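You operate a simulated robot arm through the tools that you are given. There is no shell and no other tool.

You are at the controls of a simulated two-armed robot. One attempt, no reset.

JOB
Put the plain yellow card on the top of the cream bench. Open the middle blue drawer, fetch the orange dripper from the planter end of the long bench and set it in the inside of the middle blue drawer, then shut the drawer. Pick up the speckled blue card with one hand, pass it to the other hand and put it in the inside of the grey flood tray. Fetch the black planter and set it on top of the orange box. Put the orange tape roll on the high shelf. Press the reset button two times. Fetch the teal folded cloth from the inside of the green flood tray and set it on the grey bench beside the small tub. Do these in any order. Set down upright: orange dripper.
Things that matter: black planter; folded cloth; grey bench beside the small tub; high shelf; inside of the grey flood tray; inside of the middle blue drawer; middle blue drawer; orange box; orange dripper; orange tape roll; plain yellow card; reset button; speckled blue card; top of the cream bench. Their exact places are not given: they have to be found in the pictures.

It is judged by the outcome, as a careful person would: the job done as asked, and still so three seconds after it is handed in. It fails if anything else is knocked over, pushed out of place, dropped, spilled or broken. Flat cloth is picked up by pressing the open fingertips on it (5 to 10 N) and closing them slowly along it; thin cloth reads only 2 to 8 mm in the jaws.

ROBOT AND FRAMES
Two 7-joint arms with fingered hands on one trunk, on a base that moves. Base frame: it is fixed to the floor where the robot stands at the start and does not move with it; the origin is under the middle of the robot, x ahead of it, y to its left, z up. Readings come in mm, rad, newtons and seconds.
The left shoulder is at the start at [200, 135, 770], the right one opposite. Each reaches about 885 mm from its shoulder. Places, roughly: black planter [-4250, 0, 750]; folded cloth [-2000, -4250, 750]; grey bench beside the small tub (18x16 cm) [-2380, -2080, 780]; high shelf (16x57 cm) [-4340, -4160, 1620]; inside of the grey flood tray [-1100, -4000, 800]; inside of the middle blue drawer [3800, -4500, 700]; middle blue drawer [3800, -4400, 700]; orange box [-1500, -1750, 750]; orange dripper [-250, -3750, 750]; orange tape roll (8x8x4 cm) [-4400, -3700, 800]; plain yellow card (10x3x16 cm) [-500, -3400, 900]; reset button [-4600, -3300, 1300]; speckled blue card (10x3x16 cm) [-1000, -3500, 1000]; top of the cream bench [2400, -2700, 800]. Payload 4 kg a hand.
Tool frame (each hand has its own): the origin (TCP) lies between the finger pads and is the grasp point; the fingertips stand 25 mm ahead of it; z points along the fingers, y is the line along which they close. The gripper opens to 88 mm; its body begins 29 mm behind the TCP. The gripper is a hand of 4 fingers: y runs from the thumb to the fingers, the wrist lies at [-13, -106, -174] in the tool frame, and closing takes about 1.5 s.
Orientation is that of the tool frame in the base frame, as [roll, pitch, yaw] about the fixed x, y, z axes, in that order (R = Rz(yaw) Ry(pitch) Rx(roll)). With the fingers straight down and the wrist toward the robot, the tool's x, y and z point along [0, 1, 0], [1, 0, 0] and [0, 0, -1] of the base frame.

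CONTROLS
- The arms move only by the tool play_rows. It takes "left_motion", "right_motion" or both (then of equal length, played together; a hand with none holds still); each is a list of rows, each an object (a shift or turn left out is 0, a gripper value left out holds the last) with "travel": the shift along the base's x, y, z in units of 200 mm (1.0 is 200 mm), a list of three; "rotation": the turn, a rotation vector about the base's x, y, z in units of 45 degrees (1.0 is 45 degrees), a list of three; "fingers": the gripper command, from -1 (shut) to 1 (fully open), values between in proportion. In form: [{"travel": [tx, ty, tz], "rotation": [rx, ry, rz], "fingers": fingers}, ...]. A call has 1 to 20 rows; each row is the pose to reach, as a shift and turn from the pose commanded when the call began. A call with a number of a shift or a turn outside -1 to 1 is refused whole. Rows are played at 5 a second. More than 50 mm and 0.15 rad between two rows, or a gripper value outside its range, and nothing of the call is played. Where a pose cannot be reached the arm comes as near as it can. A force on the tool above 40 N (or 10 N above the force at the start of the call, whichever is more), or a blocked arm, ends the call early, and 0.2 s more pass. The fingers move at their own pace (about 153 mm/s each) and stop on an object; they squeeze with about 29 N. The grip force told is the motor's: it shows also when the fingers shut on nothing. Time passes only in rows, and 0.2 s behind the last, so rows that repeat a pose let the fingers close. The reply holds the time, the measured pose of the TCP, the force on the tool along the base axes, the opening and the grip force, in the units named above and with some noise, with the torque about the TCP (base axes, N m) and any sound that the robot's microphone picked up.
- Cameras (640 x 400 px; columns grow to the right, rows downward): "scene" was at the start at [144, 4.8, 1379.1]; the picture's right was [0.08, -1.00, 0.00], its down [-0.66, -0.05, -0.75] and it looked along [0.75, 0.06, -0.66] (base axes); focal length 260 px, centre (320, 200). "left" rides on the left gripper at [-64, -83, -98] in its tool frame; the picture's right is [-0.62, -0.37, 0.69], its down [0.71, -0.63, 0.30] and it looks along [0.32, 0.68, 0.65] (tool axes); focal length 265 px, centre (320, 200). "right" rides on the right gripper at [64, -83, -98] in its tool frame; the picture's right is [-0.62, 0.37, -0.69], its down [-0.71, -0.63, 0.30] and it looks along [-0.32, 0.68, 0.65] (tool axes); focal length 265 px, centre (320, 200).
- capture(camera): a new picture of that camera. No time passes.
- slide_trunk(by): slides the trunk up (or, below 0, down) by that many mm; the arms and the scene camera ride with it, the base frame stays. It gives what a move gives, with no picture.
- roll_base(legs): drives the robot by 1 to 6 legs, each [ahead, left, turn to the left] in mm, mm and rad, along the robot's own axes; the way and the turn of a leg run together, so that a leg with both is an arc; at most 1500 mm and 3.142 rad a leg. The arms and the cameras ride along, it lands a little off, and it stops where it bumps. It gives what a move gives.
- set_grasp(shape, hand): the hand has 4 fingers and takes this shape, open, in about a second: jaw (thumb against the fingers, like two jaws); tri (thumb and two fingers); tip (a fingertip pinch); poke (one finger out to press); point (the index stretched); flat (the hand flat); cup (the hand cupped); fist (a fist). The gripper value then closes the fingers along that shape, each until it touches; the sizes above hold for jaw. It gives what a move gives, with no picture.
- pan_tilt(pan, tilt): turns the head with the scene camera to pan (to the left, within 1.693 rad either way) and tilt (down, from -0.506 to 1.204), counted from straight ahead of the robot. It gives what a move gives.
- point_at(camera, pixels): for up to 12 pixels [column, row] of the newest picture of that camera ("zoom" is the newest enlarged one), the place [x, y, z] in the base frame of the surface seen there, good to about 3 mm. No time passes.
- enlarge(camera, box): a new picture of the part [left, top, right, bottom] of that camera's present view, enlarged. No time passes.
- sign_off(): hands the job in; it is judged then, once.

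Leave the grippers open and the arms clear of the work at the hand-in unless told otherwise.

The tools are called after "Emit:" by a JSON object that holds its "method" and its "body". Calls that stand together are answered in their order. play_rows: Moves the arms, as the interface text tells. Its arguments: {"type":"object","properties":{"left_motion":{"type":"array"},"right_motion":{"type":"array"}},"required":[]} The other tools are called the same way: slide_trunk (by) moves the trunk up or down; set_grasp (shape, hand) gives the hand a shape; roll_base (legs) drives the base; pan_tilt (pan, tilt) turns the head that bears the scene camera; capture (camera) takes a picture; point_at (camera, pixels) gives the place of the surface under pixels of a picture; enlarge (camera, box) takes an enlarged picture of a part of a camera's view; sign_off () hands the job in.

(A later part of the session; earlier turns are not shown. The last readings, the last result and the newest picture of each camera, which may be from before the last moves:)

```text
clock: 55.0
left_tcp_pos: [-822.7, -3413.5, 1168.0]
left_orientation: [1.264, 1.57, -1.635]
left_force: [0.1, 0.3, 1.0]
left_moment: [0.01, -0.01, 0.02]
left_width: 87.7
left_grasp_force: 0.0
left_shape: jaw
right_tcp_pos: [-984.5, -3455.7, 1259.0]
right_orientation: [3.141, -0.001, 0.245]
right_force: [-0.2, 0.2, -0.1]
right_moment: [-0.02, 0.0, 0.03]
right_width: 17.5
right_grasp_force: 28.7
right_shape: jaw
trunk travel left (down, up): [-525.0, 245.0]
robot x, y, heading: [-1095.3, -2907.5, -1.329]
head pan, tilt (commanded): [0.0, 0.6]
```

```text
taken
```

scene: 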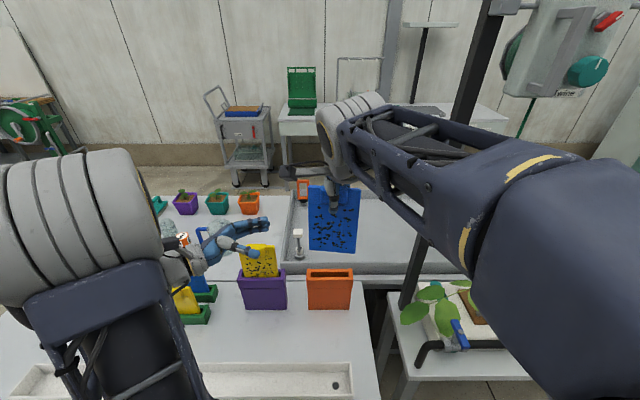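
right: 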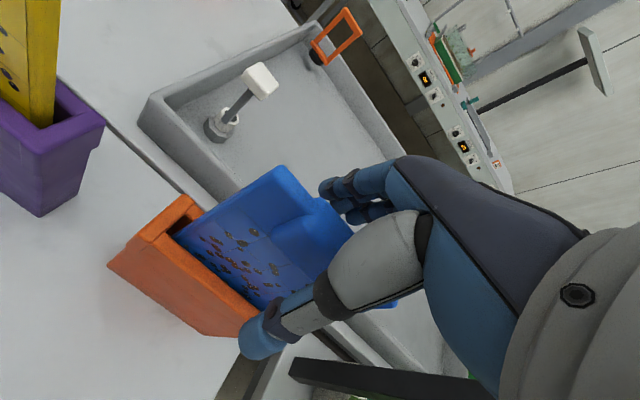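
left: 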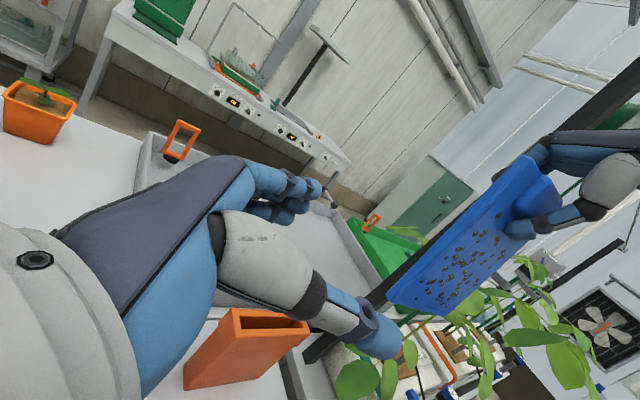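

I measure the card as held and the left fingertips.

Emit:
{"method": "enlarge", "body": {"camera": "scene", "box": [190, 170, 390, 295]}}

Emit:
{"method": "point_at", "body": {"camera": "zoom", "pixels": [[382, 70], [384, 250], [522, 262], [450, 240], [390, 200], [215, 245], [235, 180], [420, 180]]}}

```text
3.20 times, centred on (290, 232) of scene
```

zoom: 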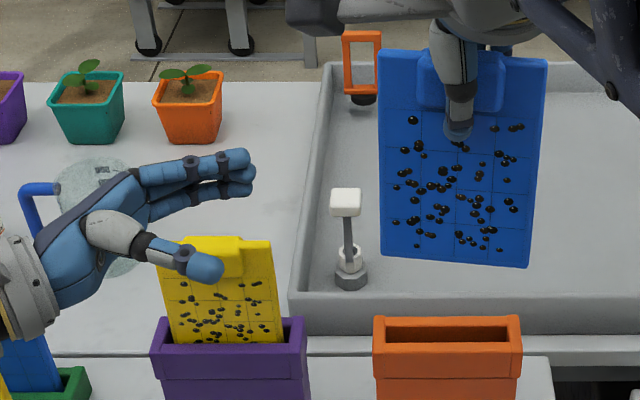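

```text
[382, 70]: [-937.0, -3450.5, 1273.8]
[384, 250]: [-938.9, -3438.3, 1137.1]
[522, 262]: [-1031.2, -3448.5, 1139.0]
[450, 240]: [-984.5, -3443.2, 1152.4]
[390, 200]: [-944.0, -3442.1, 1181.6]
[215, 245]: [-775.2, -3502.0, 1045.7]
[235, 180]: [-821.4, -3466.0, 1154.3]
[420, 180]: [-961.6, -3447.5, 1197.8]
```

The card hangs slightly tilted (bottom ~12 mm nearer). Left hand is lined up; I move it right 131 mm so the fingers straddle the card's left side.

Emit:
{"method": "play_rows", "body": {"left_motion": [{"travel": [-0.158, -0.041, 0], "fingers": 1}, {"travel": [-0.316, -0.083, 0]}, {"travel": [-0.474, -0.124, 0]}, {"travel": [-0.56, -0.147, 0]}, {"travel": [-0.632, -0.165, 0]}, {"travel": [-0.632, -0.165, 0]}]}}

Emit:
{"method": "enlarge", "body": {"camera": "scene", "box": [190, 170, 390, 295]}}

Emit:
{"method": "capture", "body": {"camera": "left"}}

```text
clock: 56.4
left_tcp_pos: [-948.4, -3448.5, 1167.6]
left_orientation: [-1.73, 1.569, 1.654]
left_force: [0.5, -0.4, 1.0]
left_moment: [0.01, 0.0, 0.0]
left_width: 87.8
left_grasp_force: 0.1
left_shape: jaw
right_tcp_pos: [-984.6, -3455.0, 1258.8]
right_orientation: [3.141, 0.001, 0.244]
right_force: [-0.6, -0.7, -0.1]
right_moment: [0.0, 0.0, 0.01]
right_width: 17.2
right_grasp_force: 28.8
right_shape: jaw
trunk travel left (down, up): [-525.0, 245.0]
robot x, y, heading: [-1098.7, -2906.5, -1.325]
head pan, tilt (commanded): [0.0, 0.6]
```

```text
3.20 times, centred on (290, 232) of scene
```

zoom: 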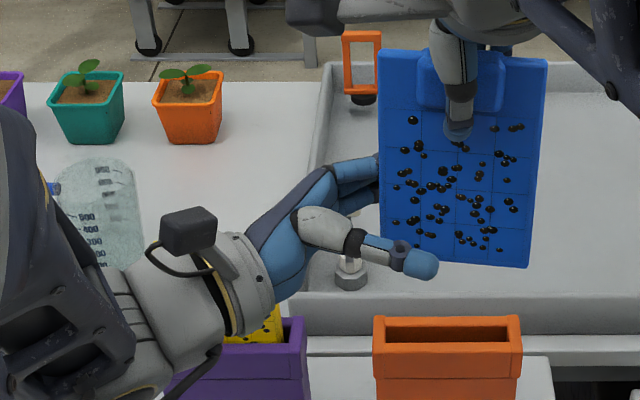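

```text
taken
```

left: 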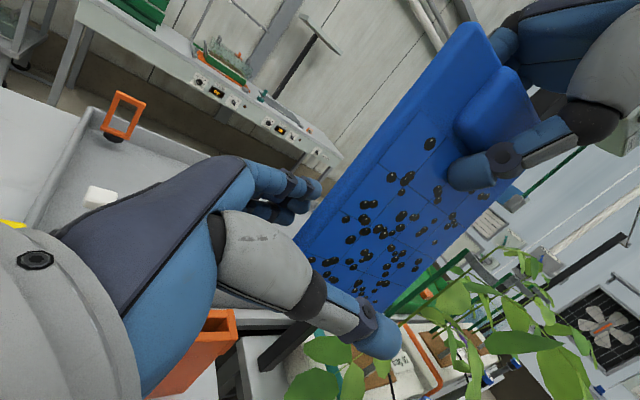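

The left thumb and fingers straddle the card's left side. I close the left fingers.

Emit:
{"method": "play_rows", "body": {"left_motion": [{"fingers": 0.3}, {"fingers": -0.2}, {"fingers": -0.6}, {"fingers": -1}, {"fingers": -1}, {"fingers": -1}, {"fingers": -1}, {"fingers": -1}, {"fingers": -1}]}}

Emit:
{"method": "enlarge", "body": {"camera": "scene", "box": [190, 170, 390, 295]}}

```text
clock: 58.4
left_tcp_pos: [-949.1, -3448.1, 1168.6]
left_orientation: [3.089, 1.57, 0.191]
left_force: [0.3, 0.4, 0.0]
left_moment: [-0.11, -0.01, -0.08]
left_width: 3.2
left_grasp_force: 29.1
left_shape: jaw
right_tcp_pos: [-984.8, -3455.0, 1259.9]
right_orientation: [3.141, 0.0, 0.244]
right_force: [0.1, 0.2, -0.3]
right_moment: [0.0, 0.0, 0.02]
right_width: 17.0
right_grasp_force: 28.5
right_shape: jaw
trunk travel left (down, up): [-525.0, 245.0]
robot x, y, heading: [-1091.3, -2905.8, -1.325]
head pan, tilt (commanded): [0.0, 0.6]
```

```text
3.20 times, centred on (290, 232) of scene
```

zoom: 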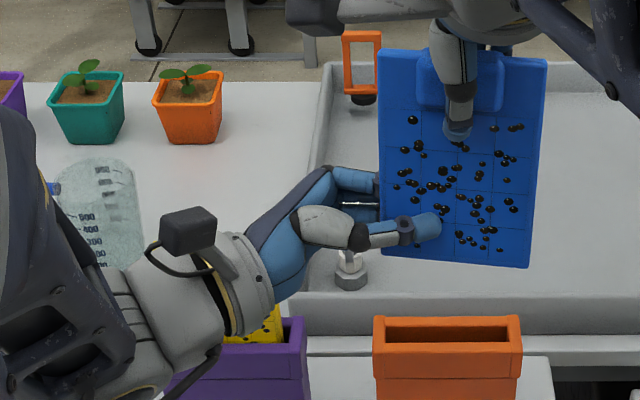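

Both hands hold the card (left 3.2 mm, 29 N on the thin body). I open the right hand and look.

Emit:
{"method": "play_rows", "body": {"right_motion": [{"fingers": -0.6}, {"fingers": -0.2}, {"fingers": 0.2}, {"fingers": 0.6}, {"fingers": 1}, {"fingers": 1}, {"fingers": 1}]}}

Emit:
{"method": "enlarge", "body": {"camera": "scene", "box": [190, 170, 390, 295]}}

```text
clock: 60.0
left_tcp_pos: [-949.0, -3448.1, 1167.6]
left_orientation: [-1.489, 1.57, 1.894]
left_force: [-0.3, 1.2, -1.2]
left_moment: [-0.06, 0.0, -0.02]
left_width: 3.3
left_grasp_force: 28.2
left_shape: jaw
right_tcp_pos: [-984.1, -3456.3, 1259.9]
right_orientation: [3.141, 0.0, 0.245]
right_force: [0.3, -0.4, 0.6]
right_moment: [-0.02, 0.02, -0.02]
right_width: 87.8
right_grasp_force: 0.1
right_shape: jaw
trunk travel left (down, up): [-525.0, 245.0]
robot x, y, heading: [-1094.5, -2905.8, -1.325]
head pan, tilt (commanded): [0.0, 0.6]
```

```text
3.20 times, centred on (290, 232) of scene
```

zoom: 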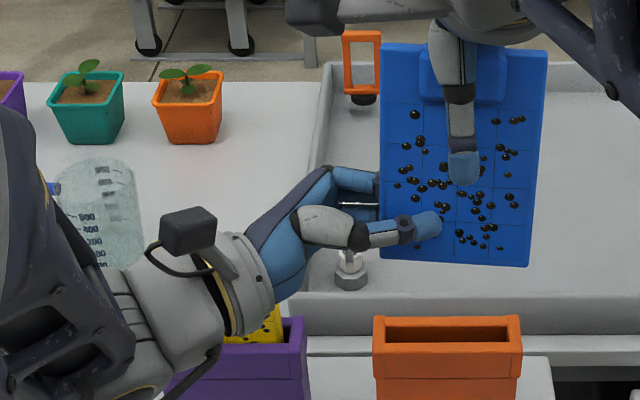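

The left hand holds the card alone. I measure the tray rim, the valve in it and the right hand's surroundings, before moving on.

Emit:
{"method": "point_at", "body": {"camera": "zoom", "pixels": [[345, 200], [350, 280], [330, 310], [560, 310], [560, 285], [560, 180], [300, 290], [315, 120], [600, 120], [350, 70]]}}

Emit:
{"method": "play_rows", "body": {"right_motion": [{"travel": [0, 0, 0.1], "fingers": 1}, {"travel": [0, 0, 0.3]}, {"travel": [0, 0, 0.5]}, {"travel": [0, 0, 0.7]}, {"travel": [-0.1, 0.05, 0.8]}, {"travel": [-0.25, 0.15, 0.8]}, {"travel": [-0.4, 0.28, 0.8]}, {"travel": [-0.5, 0.45, 0.8]}, {"travel": [-0.5, 0.6, 0.8]}, {"travel": [-0.5, 0.6, 0.8]}]}}

Emit:
{"method": "capture", "body": {"camera": "scene"}}

```text
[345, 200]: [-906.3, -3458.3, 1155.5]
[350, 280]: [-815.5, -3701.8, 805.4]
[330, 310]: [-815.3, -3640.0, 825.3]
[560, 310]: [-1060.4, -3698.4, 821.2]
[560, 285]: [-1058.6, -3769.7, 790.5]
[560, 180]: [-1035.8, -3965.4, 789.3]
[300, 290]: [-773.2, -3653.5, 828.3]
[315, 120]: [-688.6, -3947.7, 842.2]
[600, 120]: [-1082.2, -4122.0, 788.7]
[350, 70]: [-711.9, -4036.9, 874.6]
```

```text
clock: 62.2
left_tcp_pos: [-949.6, -3449.4, 1167.4]
left_orientation: [-2.033, 1.568, 1.353]
left_force: [0.4, 0.3, -0.4]
left_moment: [0.01, -0.02, 0.02]
left_width: 3.2
left_grasp_force: 28.7
left_shape: jaw
right_tcp_pos: [-1084.1, -3337.9, 1417.6]
right_orientation: [3.141, 0.0, 0.244]
right_force: [0.5, -0.6, 0.2]
right_moment: [-0.02, -0.01, -0.05]
right_width: 88.1
right_grasp_force: 0.1
right_shape: jaw
trunk travel left (down, up): [-525.0, 245.0]
robot x, y, heading: [-1093.8, -2906.9, -1.326]
head pan, tilt (commanded): [0.0, 0.6]
```

```text
taken
```

scene: 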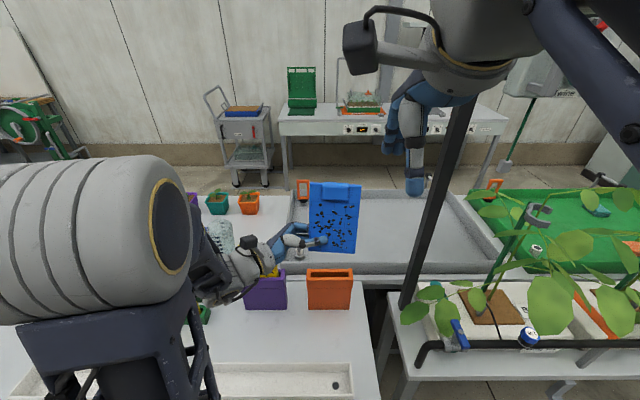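

Tray floor is z 789, front inner wall at about f=3355 (robot-forward coordinate), a small valve at [-815, -3702]. Plan: turn the left hand so the card lies thumb-up, fingers pointing right-forward and 30° down, and set it down near [-977, -3786]. First I rotate 45° about vertical while raising 60 mm.

Emit:
{"method": "play_rows", "body": {"left_motion": [{"travel": [0, 0, 0.1], "rotation": [0, 0, 0.167], "fingers": -1}, {"travel": [0, 0, 0.2], "rotation": [0, 0, 0.333]}, {"travel": [0, 0, 0.3], "rotation": [0, 0, 0.5]}, {"travel": [0, 0, 0.3], "rotation": [0, 0, 0.667]}, {"travel": [0, 0, 0.3], "rotation": [0, 0, 0.833]}, {"travel": [0, 0, 0.3], "rotation": [0, 0, 1.0]}, {"travel": [0, 0, 0.3], "rotation": [0, 0, 1.0]}]}}

Emit:
{"method": "play_rows", "body": {"left_motion": [{"rotation": [0.086, 0.143, 0], "fingers": -1}, {"rotation": [0.172, 0.285, 0]}, {"rotation": [0.258, 0.428, 0]}, {"rotation": [0.344, 0.571, 0]}, {"rotation": [0.43, 0.714, 0]}, {"rotation": [0.5163, 0.8564, 0]}, {"rotation": [0.5163, 0.8564, 0]}]}}

Emit:
{"method": "capture", "body": {"camera": "scene"}}

```text
clock: 63.7
left_tcp_pos: [-1116.8, -3444.4, 1219.6]
left_orientation: [-1.362, 1.277, 2.296]
left_force: [0.2, 1.0, -0.5]
left_moment: [-0.01, 0.0, 0.01]
left_width: 3.1
left_grasp_force: 29.1
left_shape: jaw
left hand out of reach, approached as far as the arm can: row 1, 2, 3, 4, 5, 6, 7
right_tcp_pos: [-1081.7, -3338.3, 1416.8]
right_orientation: [-3.14, 0.0, 0.245]
right_force: [0.0, 0.1, 0.0]
right_moment: [0.0, 0.03, 0.01]
right_width: 87.7
right_grasp_force: 0.0
right_shape: jaw
trunk travel left (down, up): [-525.0, 245.0]
robot x, y, heading: [-1091.7, -2909.9, -1.323]
head pan, tilt (commanded): [0.0, 0.6]
stopped in row 7 (left hand): the arm was blocked; the commanded pose is now the measured one
```

```text
clock: 65.3
left_tcp_pos: [-1117.8, -3444.5, 1220.2]
left_orientation: [-1.121, 0.505, 2.501]
left_force: [0.4, 0.6, -0.9]
left_moment: [0.04, 0.01, 0.01]
left_width: 3.0
left_grasp_force: 29.4
left_shape: jaw
right_tcp_pos: [-1083.8, -3338.3, 1417.8]
right_orientation: [-3.139, 0.0, 0.244]
right_force: [0.5, -0.2, -0.4]
right_moment: [0.0, -0.01, -0.01]
right_width: 87.9
right_grasp_force: 0.0
right_shape: jaw
trunk travel left (down, up): [-525.0, 245.0]
robot x, y, heading: [-1096.9, -2904.1, -1.327]
head pan, tilt (commanded): [0.0, 0.6]
```

```text
taken
```

scene: 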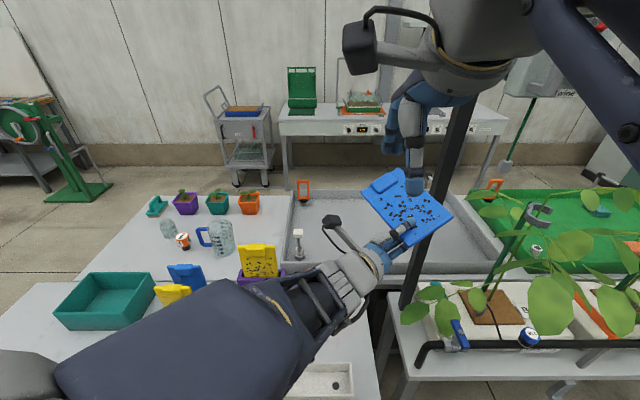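

The 45° turn about vertical could not be fully reached: the hand shifted right to [-1117, -3444]. I check that nothing was touched.

Emit:
{"method": "enlarge", "body": {"camera": "scene", "box": [150, 160, 470, 360]}}

Emit:
{"method": "point_at", "body": {"camera": "zoom", "pixels": [[220, 175], [210, 220], [430, 150], [560, 100], [540, 60], [300, 250], [390, 210], [340, 130], [470, 40], [600, 80]]}}

```text
2.00 times, centred on (310, 260) of scene
```

zoom: 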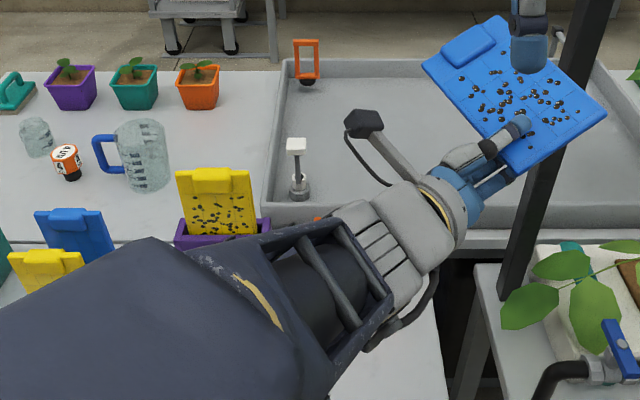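

```text
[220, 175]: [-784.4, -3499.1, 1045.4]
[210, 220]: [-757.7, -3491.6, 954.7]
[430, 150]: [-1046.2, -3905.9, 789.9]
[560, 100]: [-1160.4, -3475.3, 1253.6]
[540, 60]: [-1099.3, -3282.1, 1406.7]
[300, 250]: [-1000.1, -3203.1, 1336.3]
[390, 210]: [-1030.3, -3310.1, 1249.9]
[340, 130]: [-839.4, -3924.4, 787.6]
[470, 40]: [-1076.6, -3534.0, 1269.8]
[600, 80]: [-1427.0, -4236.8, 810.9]
```

Nothing was disturbed. The card is already nearly flat. I continue turning (about the left axis) while moving forward over the tray.

Emit:
{"method": "play_rows", "body": {"left_motion": [{"travel": [0.0626, -0.17, 0], "rotation": [0.114, -0.024, 0], "fingers": -1}, {"travel": [0.125, -0.34, 0], "rotation": [0.228, -0.048, 0]}, {"travel": [0.188, -0.51, 0], "rotation": [0.342, -0.072, 0]}, {"travel": [0.25, -0.68, 0], "rotation": [0.456, -0.096, 0]}, {"travel": [0.313, -0.85, 0], "rotation": [0.57, -0.12, 0]}, {"travel": [0.313, -0.85, 0], "rotation": [0.57, -0.12, 0]}]}}

Emit:
{"method": "capture", "body": {"camera": "scene"}}

```text
clock: 66.7
left_tcp_pos: [-1052.5, -3613.8, 1220.1]
left_orientation: [-1.55, 0.277, 2.337]
left_force: [0.3, 0.3, -0.1]
left_moment: [0.03, 0.0, -0.01]
left_width: 3.0
left_grasp_force: 28.6
left_shape: jaw
right_tcp_pos: [-1082.3, -3337.5, 1417.1]
right_orientation: [-3.14, 0.0, 0.246]
right_force: [-0.5, 0.8, 0.7]
right_moment: [0.02, -0.01, 0.0]
right_width: 88.1
right_grasp_force: 0.1
right_shape: jaw
trunk travel left (down, up): [-525.0, 245.0]
robot x, y, heading: [-1096.8, -2908.7, -1.331]
head pan, tilt (commanded): [0.0, 0.6]
```

```text
taken
```

scene: 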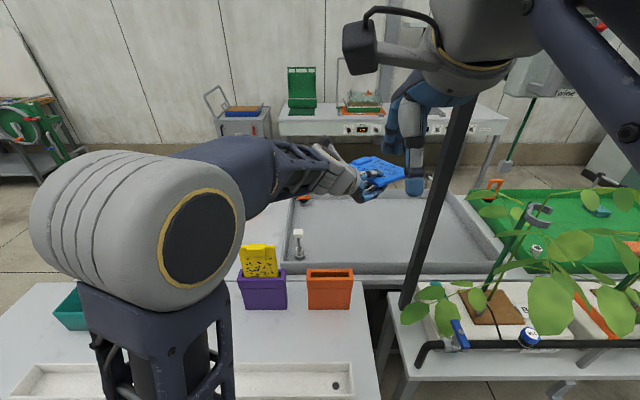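

Following well. I continue: the second half of the turn, forward 186 mm, down 100 mm.

Emit:
{"method": "play_rows", "body": {"left_motion": [{"travel": [0.054, -0.147, -0.05], "rotation": [0.1, -0.02, 0], "fingers": -1}, {"travel": [0.107, -0.293, -0.12], "rotation": [0.2, -0.04, 0]}, {"travel": [0.16, -0.44, -0.2], "rotation": [0.3, -0.06, 0]}, {"travel": [0.213, -0.587, -0.3], "rotation": [0.4, -0.08, 0]}, {"travel": [0.267, -0.733, -0.4], "rotation": [0.5, -0.1, 0]}, {"travel": [0.32, -0.88, -0.5], "rotation": [0.57, -0.12, 0]}, {"travel": [0.32, -0.88, -0.5], "rotation": [0.57, -0.12, 0]}]}}

Emit:
{"method": "capture", "body": {"camera": "scene"}}

Emit:
{"method": "capture", "body": {"camera": "left"}}

```text
clock: 68.3
left_tcp_pos: [-988.8, -3790.2, 1118.2]
left_orientation: [-1.926, 0.004, 2.278]
left_force: [-0.3, -0.1, -0.7]
left_moment: [0.01, -0.01, 0.02]
left_width: 3.3
left_grasp_force: 29.5
left_shape: jaw
right_tcp_pos: [-1082.6, -3337.7, 1418.2]
right_orientation: [-3.14, 0.0, 0.245]
right_force: [-0.6, -0.4, -0.2]
right_moment: [-0.01, 0.0, -0.03]
right_width: 87.7
right_grasp_force: 0.0
right_shape: jaw
trunk travel left (down, up): [-525.0, 245.0]
robot x, y, heading: [-1094.6, -2908.5, -1.327]
head pan, tilt (commanded): [0.0, 0.6]
```

```text
taken
```

scene: 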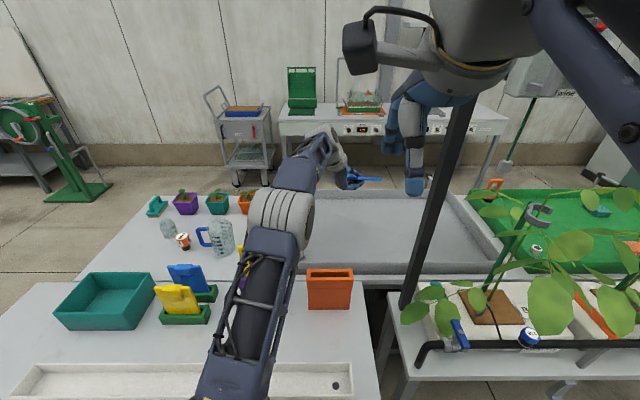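

```text
taken
```

left: 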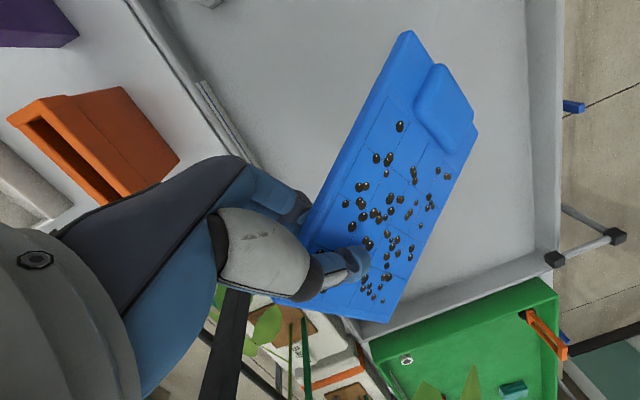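

The card is flat above the tray. Before lowering, I check the height of the left elbow above the purple box.

Emit:
{"method": "point_at", "body": {"camera": "scene", "pixels": [[280, 215], [262, 250], [300, 245], [290, 180], [240, 300], [285, 265], [250, 255]]}}

Emit:
{"method": "enlarge", "body": {"camera": "scene", "box": [180, 160, 420, 310]}}

```text
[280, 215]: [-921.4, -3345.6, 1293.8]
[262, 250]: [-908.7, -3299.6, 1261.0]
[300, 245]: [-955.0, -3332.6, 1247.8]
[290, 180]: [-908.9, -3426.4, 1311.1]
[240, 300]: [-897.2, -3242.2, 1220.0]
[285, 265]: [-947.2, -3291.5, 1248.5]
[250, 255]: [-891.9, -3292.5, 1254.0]
```

```text
2.67 times, centred on (300, 235) of scene
```

zoom: 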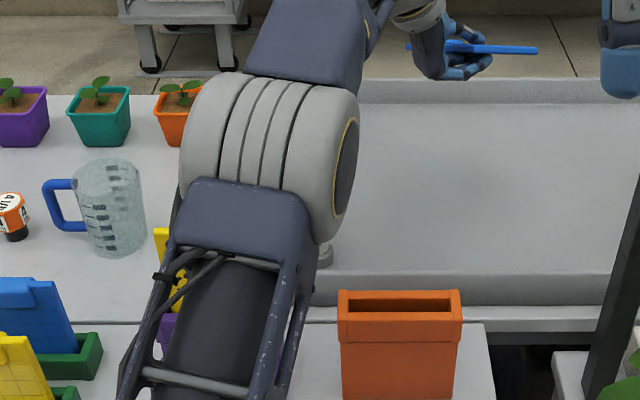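

The elbow is clear (bottom about z 1150, left of the box's card by >60 mm). I lower 150 mm and check.

Emit:
{"method": "play_rows", "body": {"left_motion": [{"travel": [0, 0, -0.15], "fingers": -1}, {"travel": [0, 0, -0.35]}, {"travel": [0, 0, -0.55]}, {"travel": [0, 0, -0.75]}, {"travel": [0, 0, -0.75]}]}}

Emit:
{"method": "capture", "body": {"camera": "scene"}}

Emit:
{"method": "point_at", "body": {"camera": "scene", "pixels": [[280, 215], [262, 250], [240, 250], [225, 280], [300, 230]]}}

```text
clock: 69.5
left_tcp_pos: [-990.9, -3788.4, 969.0]
left_orientation: [-1.922, 0.007, 2.281]
left_force: [-0.5, 0.0, 0.0]
left_moment: [0.02, 0.01, -0.02]
left_width: 3.1
left_grasp_force: 29.4
left_shape: jaw
right_tcp_pos: [-1083.1, -3338.5, 1417.4]
right_orientation: [-3.14, 0.001, 0.246]
right_force: [-0.9, -0.2, 0.3]
right_moment: [0.0, 0.0, 0.0]
right_width: 88.2
right_grasp_force: 0.1
right_shape: jaw
trunk travel left (down, up): [-525.0, 245.0]
robot x, y, heading: [-1095.1, -2908.1, -1.319]
head pan, tilt (commanded): [0.0, 0.6]
```

```text
taken
```

scene: 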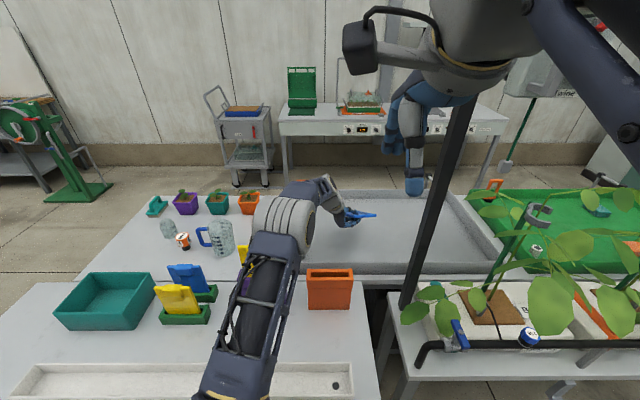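

```text
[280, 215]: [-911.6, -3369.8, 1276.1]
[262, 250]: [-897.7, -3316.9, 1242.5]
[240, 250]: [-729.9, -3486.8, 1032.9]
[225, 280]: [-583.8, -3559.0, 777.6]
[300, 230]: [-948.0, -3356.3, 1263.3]
```

The elbow stays high. I lower another 138 mm to z ≈ 831.

Emit:
{"method": "play_rows", "body": {"left_motion": [{"travel": [0, 0, -0.2], "fingers": -1}, {"travel": [0, 0, -0.4]}, {"travel": [0, 0, -0.55]}, {"travel": [0, 0, -0.65]}, {"travel": [0, 0, -0.69]}, {"travel": [0, 0, -0.69]}]}}

Emit:
{"method": "enlarge", "body": {"camera": "scene", "box": [230, 150, 430, 275]}}

Emit:
{"method": "capture", "body": {"camera": "left"}}

```text
clock: 70.9
left_tcp_pos: [-990.3, -3786.3, 831.8]
left_orientation: [-1.924, 0.006, 2.281]
left_force: [-0.6, -0.4, 2.0]
left_moment: [-0.26, -0.07, -0.05]
left_width: 2.8
left_grasp_force: 29.5
left_shape: jaw
right_tcp_pos: [-1082.5, -3337.9, 1416.7]
right_orientation: [-3.141, 0.0, 0.248]
right_force: [-0.2, -0.1, 0.4]
right_moment: [-0.03, 0.0, 0.0]
right_width: 87.7
right_grasp_force: 0.2
right_shape: jaw
trunk travel left (down, up): [-525.0, 245.0]
robot x, y, heading: [-1094.4, -2910.0, -1.324]
head pan, tilt (commanded): [0.0, 0.6]
```

```text
3.20 times, centred on (330, 212) of scene
```

zoom: 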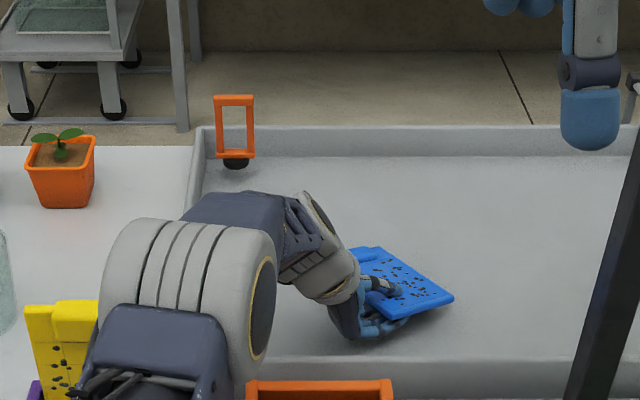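

```text
taken
```

left: 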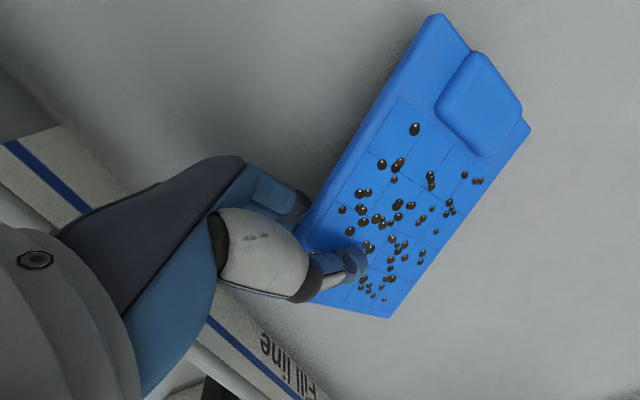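

The card just touches the tray floor (2 N). I open the fingers a little (about 18 mm).

Emit:
{"method": "play_rows", "body": {"left_motion": [{"fingers": -0.8}, {"fingers": -0.7}, {"fingers": -0.6}, {"fingers": -0.6}, {"fingers": -0.6}]}}

Emit:
{"method": "enlarge", "body": {"camera": "scene", "box": [230, 150, 430, 275]}}

Emit:
{"method": "capture", "body": {"camera": "left"}}

```text
clock: 72.1
left_tcp_pos: [-990.2, -3787.1, 831.0]
left_orientation: [-1.923, 0.006, 2.282]
left_force: [0.7, 0.1, 0.1]
left_moment: [0.01, -0.02, -0.02]
left_width: 17.1
left_grasp_force: 0.1
left_shape: jaw
right_tcp_pos: [-1082.1, -3339.2, 1417.4]
right_orientation: [-3.139, 0.001, 0.247]
right_force: [-0.2, -0.2, 0.9]
right_moment: [-0.02, 0.0, -0.01]
right_width: 87.9
right_grasp_force: 0.1
right_shape: jaw
trunk travel left (down, up): [-525.0, 245.0]
robot x, y, heading: [-1094.1, -2908.1, -1.327]
head pan, tilt (commanded): [0.0, 0.6]
```

```text
3.20 times, centred on (330, 212) of scene
```

zoom: 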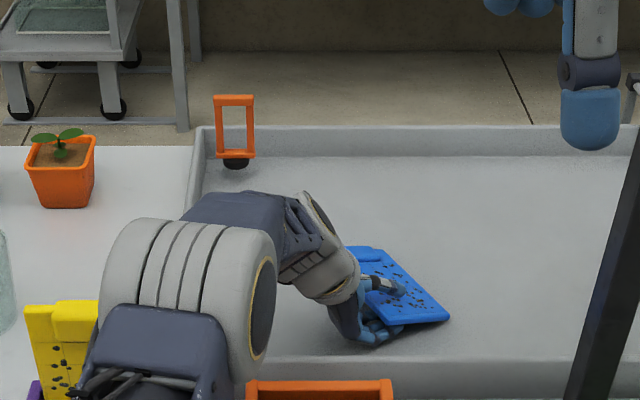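

```text
taken
```

left: 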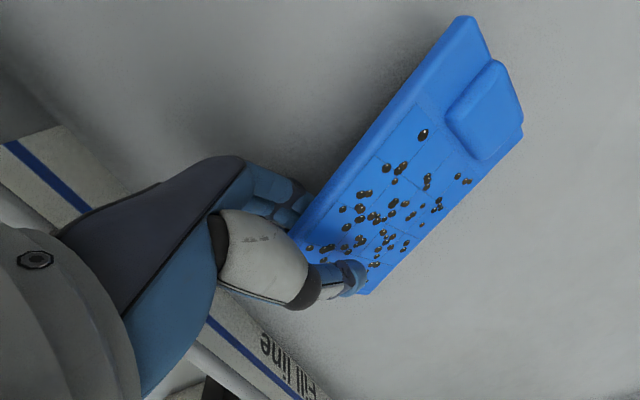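

The card rests on the lower fingers with its far edge on the floor. I slide the hand out to the left 46 mm with a slight rise, staying clear of the front wall and the valve.

Emit:
{"method": "play_rows", "body": {"left_motion": [{"travel": [0.056, 0.014, 0.02], "fingers": -0.6}, {"travel": [0.112, 0.028, 0.04]}, {"travel": [0.168, 0.042, 0.06]}, {"travel": [0.223, 0.055, 0.08]}, {"travel": [0.223, 0.055, 0.08]}]}}

Emit:
{"method": "enlarge", "body": {"camera": "scene", "box": [230, 150, 430, 275]}}

Emit:
{"method": "capture", "body": {"camera": "left"}}

```text
clock: 73.3
left_tcp_pos: [-946.6, -3778.6, 846.2]
left_orientation: [-1.924, 0.005, 2.281]
left_force: [0.6, 0.2, -0.8]
left_moment: [0.0, 0.03, -0.02]
left_width: 17.9
left_grasp_force: 0.2
left_shape: jaw
right_tcp_pos: [-1081.7, -3339.0, 1416.4]
right_orientation: [-3.14, 0.001, 0.247]
right_force: [0.6, -0.9, -0.2]
right_moment: [0.0, -0.01, 0.01]
right_width: 88.1
right_grasp_force: 0.0
right_shape: jaw
trunk travel left (down, up): [-525.0, 245.0]
robot x, y, heading: [-1094.0, -2908.3, -1.324]
head pan, tilt (commanded): [0.0, 0.6]
```

```text
3.20 times, centred on (330, 212) of scene
```

zoom: 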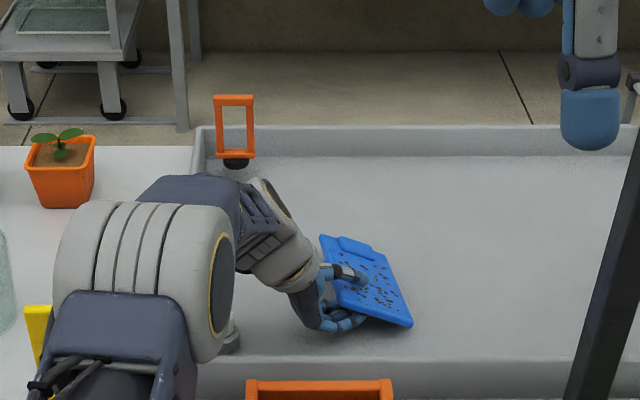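

```text
taken
```

left: 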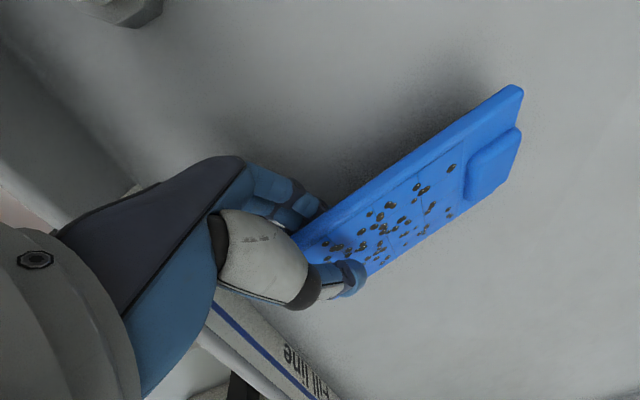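

The card got dragged with the fingers by friction. I'll re-grip it, move right away from the valve, tilt the fingers 20° steeper so gravity holds the card down while I withdraw.

Emit:
{"method": "play_rows", "body": {"left_motion": [{"fingers": -0.8}, {"fingers": -1}, {"fingers": -1}, {"fingers": -1}, {"fingers": -1}, {"fingers": -1}]}}

Emit:
{"method": "play_rows", "body": {"left_motion": [{"travel": [0, 0, 0.2], "fingers": -1}, {"travel": [-0.1, -0.05, 0.3], "rotation": [0.07, -0.085, 0]}, {"travel": [-0.22, -0.11, 0.3], "rotation": [0.14, -0.17, 0]}, {"travel": [-0.34, -0.18, 0.3], "rotation": [0.21, -0.255, 0]}, {"travel": [-0.34, -0.18, 0.3], "rotation": [0.285, -0.34, 0]}, {"travel": [-0.34, -0.18, 0.3], "rotation": [0.285, -0.34, 0]}]}}

Emit:
{"method": "enlarge", "body": {"camera": "scene", "box": [230, 150, 430, 275]}}

Emit:
{"method": "capture", "body": {"camera": "left"}}

```text
clock: 74.7
left_tcp_pos: [-946.0, -3779.5, 846.7]
left_orientation: [-1.924, 0.006, 2.28]
left_force: [0.4, -0.7, 0.3]
left_moment: [0.0, -0.02, 0.02]
left_width: 4.2
left_grasp_force: 28.7
left_shape: jaw
right_tcp_pos: [-1083.4, -3338.9, 1417.2]
right_orientation: [-3.141, -0.001, 0.245]
right_force: [-0.3, -0.7, 0.2]
right_moment: [0.03, -0.02, -0.03]
right_width: 87.9
right_grasp_force: 0.0
right_shape: jaw
trunk travel left (down, up): [-525.0, 245.0]
robot x, y, heading: [-1095.7, -2905.5, -1.327]
head pan, tilt (commanded): [0.0, 0.6]
```

```text
clock: 76.1
left_tcp_pos: [-1013.9, -3800.3, 907.2]
left_orientation: [-2.273, 0.01, 2.279]
left_force: [0.8, -0.1, 0.2]
left_moment: [0.03, -0.01, -0.02]
left_width: 4.1
left_grasp_force: 29.3
left_shape: jaw
left hand out of reach, approached as far as the arm can: row 5, 6
right_tcp_pos: [-1082.9, -3338.0, 1418.1]
right_orientation: [-3.141, 0.0, 0.244]
right_force: [-0.3, 0.1, 0.0]
right_moment: [-0.04, 0.03, -0.03]
right_width: 88.1
right_grasp_force: 0.1
right_shape: jaw
trunk travel left (down, up): [-525.0, 245.0]
robot x, y, heading: [-1093.3, -2907.0, -1.33]
head pan, tilt (commanded): [0.0, 0.6]
```

```text
3.20 times, centred on (330, 212) of scene
```

zoom: 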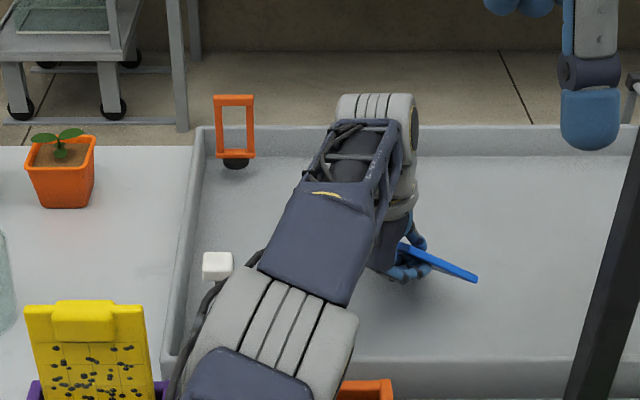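

```text
taken
```

left: 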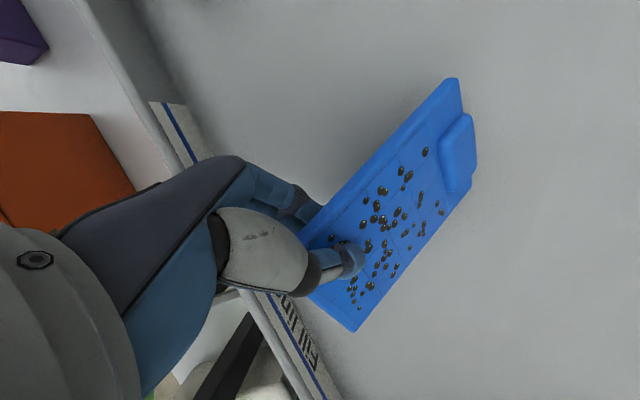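

The card is tilted about 40°. I lower until it touches the floor.

Emit:
{"method": "play_rows", "body": {"left_motion": [{"travel": [0, 0, -0.1], "fingers": -1}, {"travel": [0, 0, -0.2]}, {"travel": [0, 0, -0.25]}, {"travel": [0, 0, -0.28]}, {"travel": [0, 0, -0.28]}]}}

Emit:
{"method": "enlarge", "body": {"camera": "scene", "box": [230, 150, 430, 275]}}

```text
clock: 77.3
left_tcp_pos: [-1014.3, -3799.4, 851.7]
left_orientation: [-2.272, 0.01, 2.277]
left_force: [0.5, 1.0, 2.2]
left_moment: [-0.29, -0.07, 0.04]
left_width: 4.3
left_grasp_force: 29.4
left_shape: jaw
right_tcp_pos: [-1083.7, -3338.0, 1417.7]
right_orientation: [-3.14, 0.001, 0.247]
right_force: [0.0, 0.4, 0.3]
right_moment: [0.0, 0.01, 0.0]
right_width: 87.7
right_grasp_force: 0.1
right_shape: jaw
trunk travel left (down, up): [-525.0, 245.0]
robot x, y, heading: [-1093.3, -2907.1, -1.323]
head pan, tilt (commanded): [0.0, 0.6]
```

```text
3.20 times, centred on (330, 212) of scene
```

zoom: 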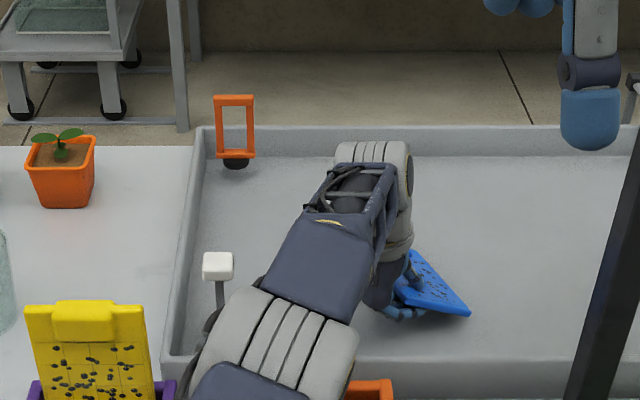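

Contact (2.2 N). I open to about 26 mm and withdraw along the fingers' line.

Emit:
{"method": "play_rows", "body": {"left_motion": [{"fingers": -0.8}, {"fingers": -0.6}, {"fingers": -0.4}, {"fingers": -0.4}, {"fingers": -0.4}, {"travel": [0.03, 0.025, 0.033]}, {"travel": [0.06, 0.05, 0.065]}, {"travel": [0.1, 0.082, 0.107]}, {"travel": [0.135, 0.113, 0.148]}, {"travel": [0.176, 0.148, 0.193]}, {"travel": [0.176, 0.148, 0.193]}]}}

Emit:
{"method": "enlarge", "body": {"camera": "scene", "box": [230, 150, 430, 275]}}

Emit:
{"method": "capture", "body": {"camera": "left"}}

```text
clock: 79.7
left_tcp_pos: [-976.5, -3772.6, 890.0]
left_orientation: [-2.273, 0.01, 2.277]
left_force: [-0.2, -0.2, 0.5]
left_moment: [-0.02, 0.02, 0.0]
left_width: 26.2
left_grasp_force: 0.2
left_shape: jaw
right_tcp_pos: [-1082.0, -3338.6, 1417.1]
right_orientation: [-3.141, -0.002, 0.246]
right_force: [0.0, 0.2, 0.5]
right_moment: [0.02, 0.0, 0.0]
right_width: 87.7
right_grasp_force: 0.1
right_shape: jaw
trunk travel left (down, up): [-525.0, 245.0]
robot x, y, heading: [-1093.2, -2908.5, -1.324]
head pan, tilt (commanded): [0.0, 0.6]
```

```text
3.20 times, centred on (330, 212) of scene
```

zoom: 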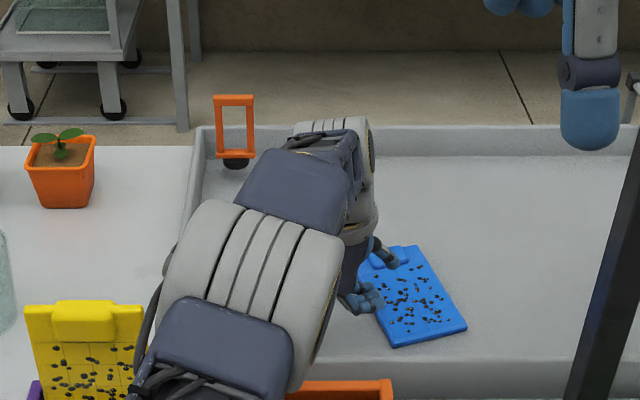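

```text
taken
```

left: 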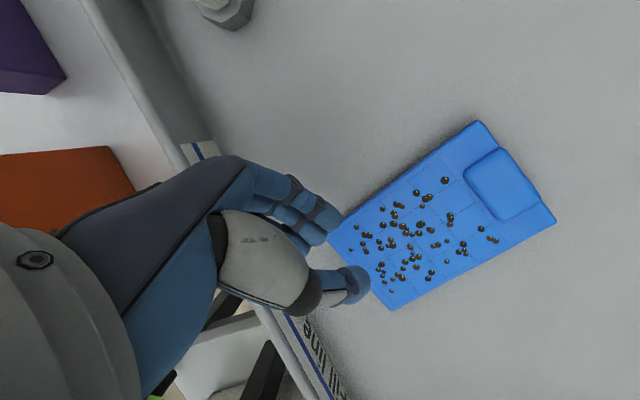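

The card lies flat in the grey tray. I lift the left hand straight up 200 mm, then turn it back to fingers-down while moving to the left, in steps.

Emit:
{"method": "play_rows", "body": {"left_motion": [{"travel": [0, 0, 0.15]}, {"travel": [0, 0, 0.35]}, {"travel": [0, 0, 0.6]}, {"travel": [0, 0, 0.8]}, {"travel": [0, 0, 1.0]}, {"travel": [0, 0, 1.0], "fingers": 1}]}}

Emit:
{"method": "play_rows", "body": {"left_motion": [{"travel": [0.097, 0.125, 0.05], "rotation": [-0.027, -0.083, -0.159]}, {"travel": [0.194, 0.251, 0.1], "rotation": [-0.054, -0.166, -0.318]}, {"travel": [0.291, 0.376, 0.15], "rotation": [-0.081, -0.25, -0.478]}, {"travel": [0.388, 0.501, 0.2], "rotation": [-0.108, -0.333, -0.637]}, {"travel": [0.485, 0.6265, 0.25], "rotation": [-0.1355, -0.416, -0.796]}, {"travel": [0.485, 0.6265, 0.25], "rotation": [-0.1355, -0.416, -0.796]}]}}

Emit:
{"method": "capture", "body": {"camera": "scene"}}

```text
clock: 81.1
left_tcp_pos: [-975.3, -3768.5, 1088.8]
left_orientation: [-2.273, 0.011, 2.279]
left_force: [0.9, 0.0, 0.7]
left_moment: [0.0, 0.0, 0.01]
left_width: 87.9
left_grasp_force: 0.0
left_shape: jaw
right_tcp_pos: [-1082.2, -3338.6, 1418.1]
right_orientation: [-3.14, 0.0, 0.247]
right_force: [0.3, -1.1, -0.6]
right_moment: [-0.01, 0.01, -0.02]
right_width: 87.9
right_grasp_force: 0.1
right_shape: jaw
trunk travel left (down, up): [-525.0, 245.0]
robot x, y, heading: [-1092.5, -2908.7, -1.322]
head pan, tilt (commanded): [0.0, 0.6]
```

```text
clock: 82.5
left_tcp_pos: [-881.0, -3643.8, 1143.2]
left_orientation: [-2.533, 0.226, 1.612]
left_force: [-0.2, 0.0, -0.2]
left_moment: [0.01, -0.01, 0.01]
left_width: 87.8
left_grasp_force: 0.1
left_shape: jaw
right_tcp_pos: [-1082.8, -3338.2, 1417.3]
right_orientation: [-3.139, -0.001, 0.247]
right_force: [0.3, 0.0, 0.1]
right_moment: [0.0, 0.04, -0.02]
right_width: 87.8
right_grasp_force: 0.2
right_shape: jaw
trunk travel left (down, up): [-525.0, 245.0]
robot x, y, heading: [-1094.5, -2908.5, -1.321]
head pan, tilt (commanded): [0.0, 0.6]
```

```text
taken
```

scene: 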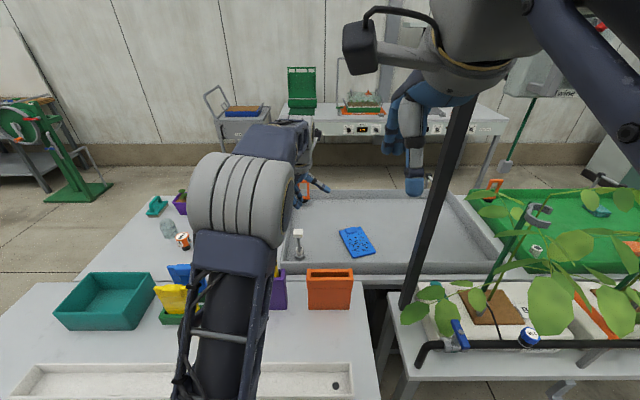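

The blue card lies in the tray. I continue turning the left hand back in two more steps.

Emit:
{"method": "play_rows", "body": {"left_motion": [{"travel": [0.097, 0.125, 0.05], "rotation": [-0.027, -0.083, -0.159]}, {"travel": [0.194, 0.251, 0.1], "rotation": [-0.054, -0.166, -0.318]}, {"travel": [0.291, 0.376, 0.15], "rotation": [-0.081, -0.25, -0.478]}, {"travel": [0.388, 0.501, 0.2], "rotation": [-0.108, -0.333, -0.637]}, {"travel": [0.485, 0.6265, 0.25], "rotation": [-0.1355, -0.416, -0.796]}, {"travel": [0.485, 0.6265, 0.25], "rotation": [-0.1355, -0.416, -0.796]}]}}

Emit:
{"method": "play_rows", "body": {"left_motion": [{"travel": [0.097, 0.125, 0.05], "rotation": [-0.027, -0.083, -0.159]}, {"travel": [0.194, 0.251, 0.1], "rotation": [-0.054, -0.166, -0.318]}, {"travel": [0.291, 0.376, 0.15], "rotation": [-0.081, -0.25, -0.478]}, {"travel": [0.388, 0.501, 0.2], "rotation": [-0.108, -0.333, -0.637]}, {"travel": [0.485, 0.6265, 0.25], "rotation": [-0.1355, -0.416, -0.796]}, {"travel": [0.485, 0.6265, 0.25], "rotation": [-0.1355, -0.416, -0.796]}]}}

Emit:
{"method": "capture", "body": {"camera": "scene"}}

```text
clock: 83.9
left_tcp_pos: [-783.2, -3518.6, 1193.2]
left_orientation: [-2.881, 0.228, 0.903]
left_force: [0.6, -0.2, 0.7]
left_moment: [0.0, -0.01, -0.03]
left_width: 88.0
left_grasp_force: 0.1
left_shape: jaw
right_tcp_pos: [-1082.6, -3338.9, 1418.0]
right_orientation: [-3.14, 0.0, 0.245]
right_force: [-0.4, -0.7, -0.4]
right_moment: [0.03, -0.01, 0.01]
right_width: 88.1
right_grasp_force: 0.1
right_shape: jaw
trunk travel left (down, up): [-525.0, 245.0]
robot x, y, heading: [-1095.0, -2910.2, -1.323]
head pan, tilt (commanded): [0.0, 0.6]
```

```text
clock: 85.3
left_tcp_pos: [-686.0, -3394.8, 1239.2]
left_orientation: [3.137, 0.014, 0.241]
left_force: [-0.6, 0.2, -0.3]
left_moment: [0.03, -0.02, 0.04]
left_width: 88.2
left_grasp_force: 0.1
left_shape: jaw
right_tcp_pos: [-1082.0, -3339.2, 1416.8]
right_orientation: [-3.141, -0.001, 0.245]
right_force: [-0.3, 0.0, 0.4]
right_moment: [0.03, 0.0, 0.04]
right_width: 87.9
right_grasp_force: 0.0
right_shape: jaw
trunk travel left (down, up): [-525.0, 245.0]
robot x, y, heading: [-1092.2, -2909.8, -1.329]
head pan, tilt (commanded): [0.0, 0.6]
```

```text
taken
```

scene: 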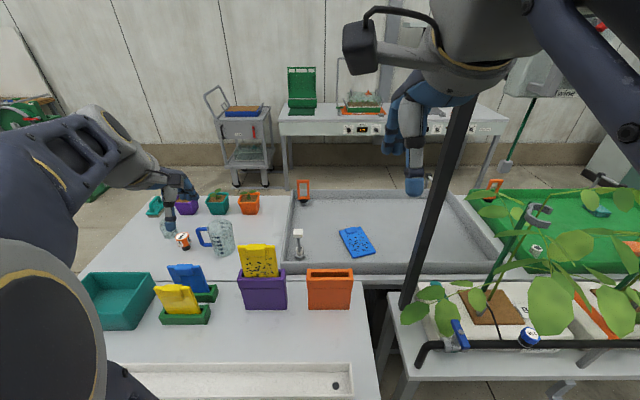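

Blue card done. Now I shift the base left by about 410 mm (slightly back first) to reach the yellow card with the right hand and the dripper with the left.

Emit:
{"method": "roll_base", "body": {"legs": [[-30, 0, 0], [0, 412, 0]]}}

Emit:
{"method": "capture", "body": {"camera": "scene"}}

```text
clock: 88.2
left_tcp_pos: [-308.7, -3275.1, 1238.8]
left_orientation: [3.137, 0.014, 0.228]
left_force: [0.2, 0.6, 0.5]
left_moment: [0.03, -0.02, 0.04]
left_width: 87.9
left_grasp_force: 0.1
left_shape: jaw
right_tcp_pos: [-703.9, -3215.1, 1417.1]
right_orientation: [-3.14, 0.001, 0.23]
right_force: [0.3, 0.6, 0.4]
right_moment: [-0.01, -0.01, -0.03]
right_width: 88.1
right_grasp_force: 0.1
right_shape: jaw
trunk travel left (down, up): [-525.0, 245.0]
robot x, y, heading: [-704.3, -2787.1, -1.341]
head pan, tilt (commanded): [0.0, 0.6]
```

```text
taken
```

scene: 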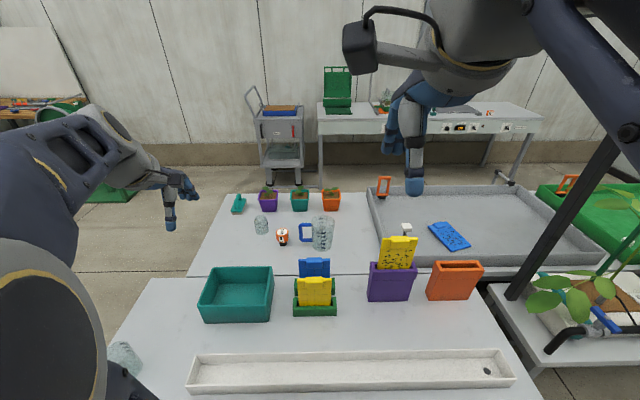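

I zoom in on the yellow card and the dripper and measure.

Emit:
{"method": "enlarge", "body": {"camera": "scene", "box": [240, 210, 400, 310]}}

Emit:
{"method": "point_at", "body": {"camera": "zoom", "pixels": [[240, 272], [364, 272], [300, 266], [300, 285], [300, 330], [245, 370], [360, 370], [166, 80], [166, 105], [168, 135], [150, 90], [184, 90]]}}

```text
4.00 times, centred on (320, 260) of scene
```

zoom: 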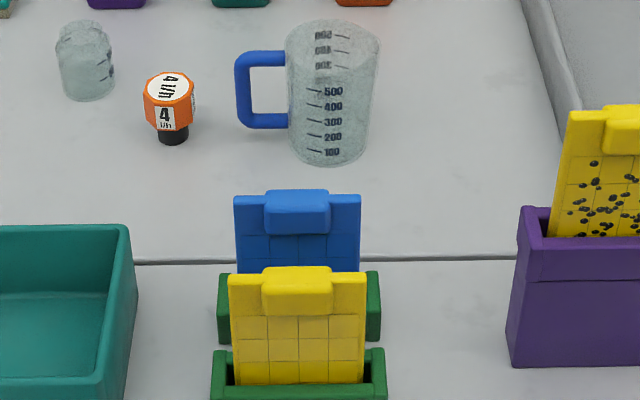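

```text
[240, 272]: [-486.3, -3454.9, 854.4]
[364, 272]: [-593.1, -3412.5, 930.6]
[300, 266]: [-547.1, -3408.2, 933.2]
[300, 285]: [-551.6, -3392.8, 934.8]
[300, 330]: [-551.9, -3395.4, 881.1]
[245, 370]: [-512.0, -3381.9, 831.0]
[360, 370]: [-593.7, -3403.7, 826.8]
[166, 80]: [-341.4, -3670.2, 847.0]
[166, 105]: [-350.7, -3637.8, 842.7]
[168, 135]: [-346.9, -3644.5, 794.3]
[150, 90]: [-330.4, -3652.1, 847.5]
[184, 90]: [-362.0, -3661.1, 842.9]
```

The blue card stands close behind the yellow one; I measure that gap.

Emit:
{"method": "point_at", "body": {"camera": "zoom", "pixels": [[297, 196], [297, 215], [245, 200], [350, 200], [245, 225], [350, 225], [297, 192], [350, 255], [250, 255], [225, 300], [375, 290], [320, 268]]}}

Emit:
{"method": "capture", "body": {"camera": "left"}}

Emit:
{"method": "capture", "body": {"camera": "right"}}

```text
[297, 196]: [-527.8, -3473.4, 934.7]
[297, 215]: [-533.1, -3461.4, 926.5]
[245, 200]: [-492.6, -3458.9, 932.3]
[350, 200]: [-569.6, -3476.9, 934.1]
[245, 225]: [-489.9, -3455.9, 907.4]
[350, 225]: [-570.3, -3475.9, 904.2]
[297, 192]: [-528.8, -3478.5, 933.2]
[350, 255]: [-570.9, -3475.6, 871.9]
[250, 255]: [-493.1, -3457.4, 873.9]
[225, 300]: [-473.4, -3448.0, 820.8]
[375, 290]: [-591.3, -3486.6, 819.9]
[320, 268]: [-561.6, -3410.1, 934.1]
```

```text
taken
```

left: 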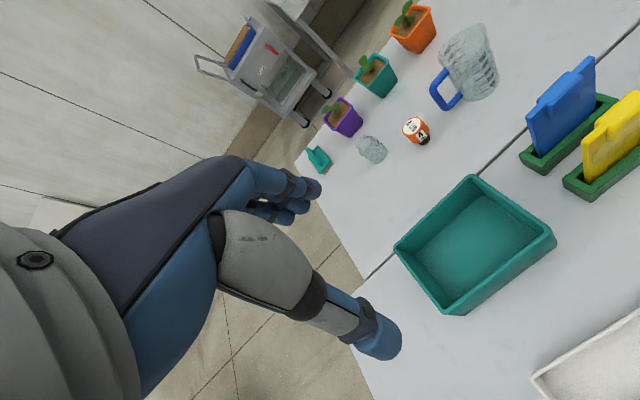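

```text
taken
```

right: 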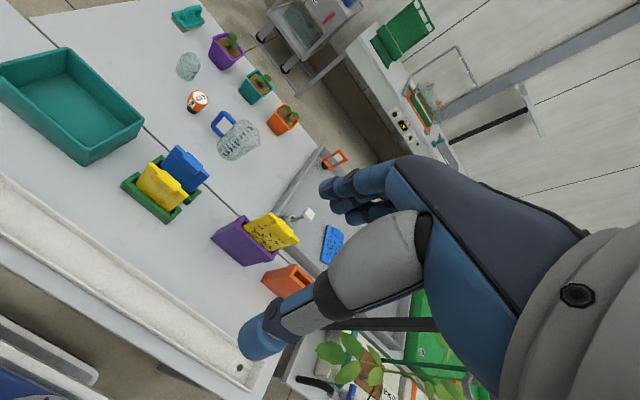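

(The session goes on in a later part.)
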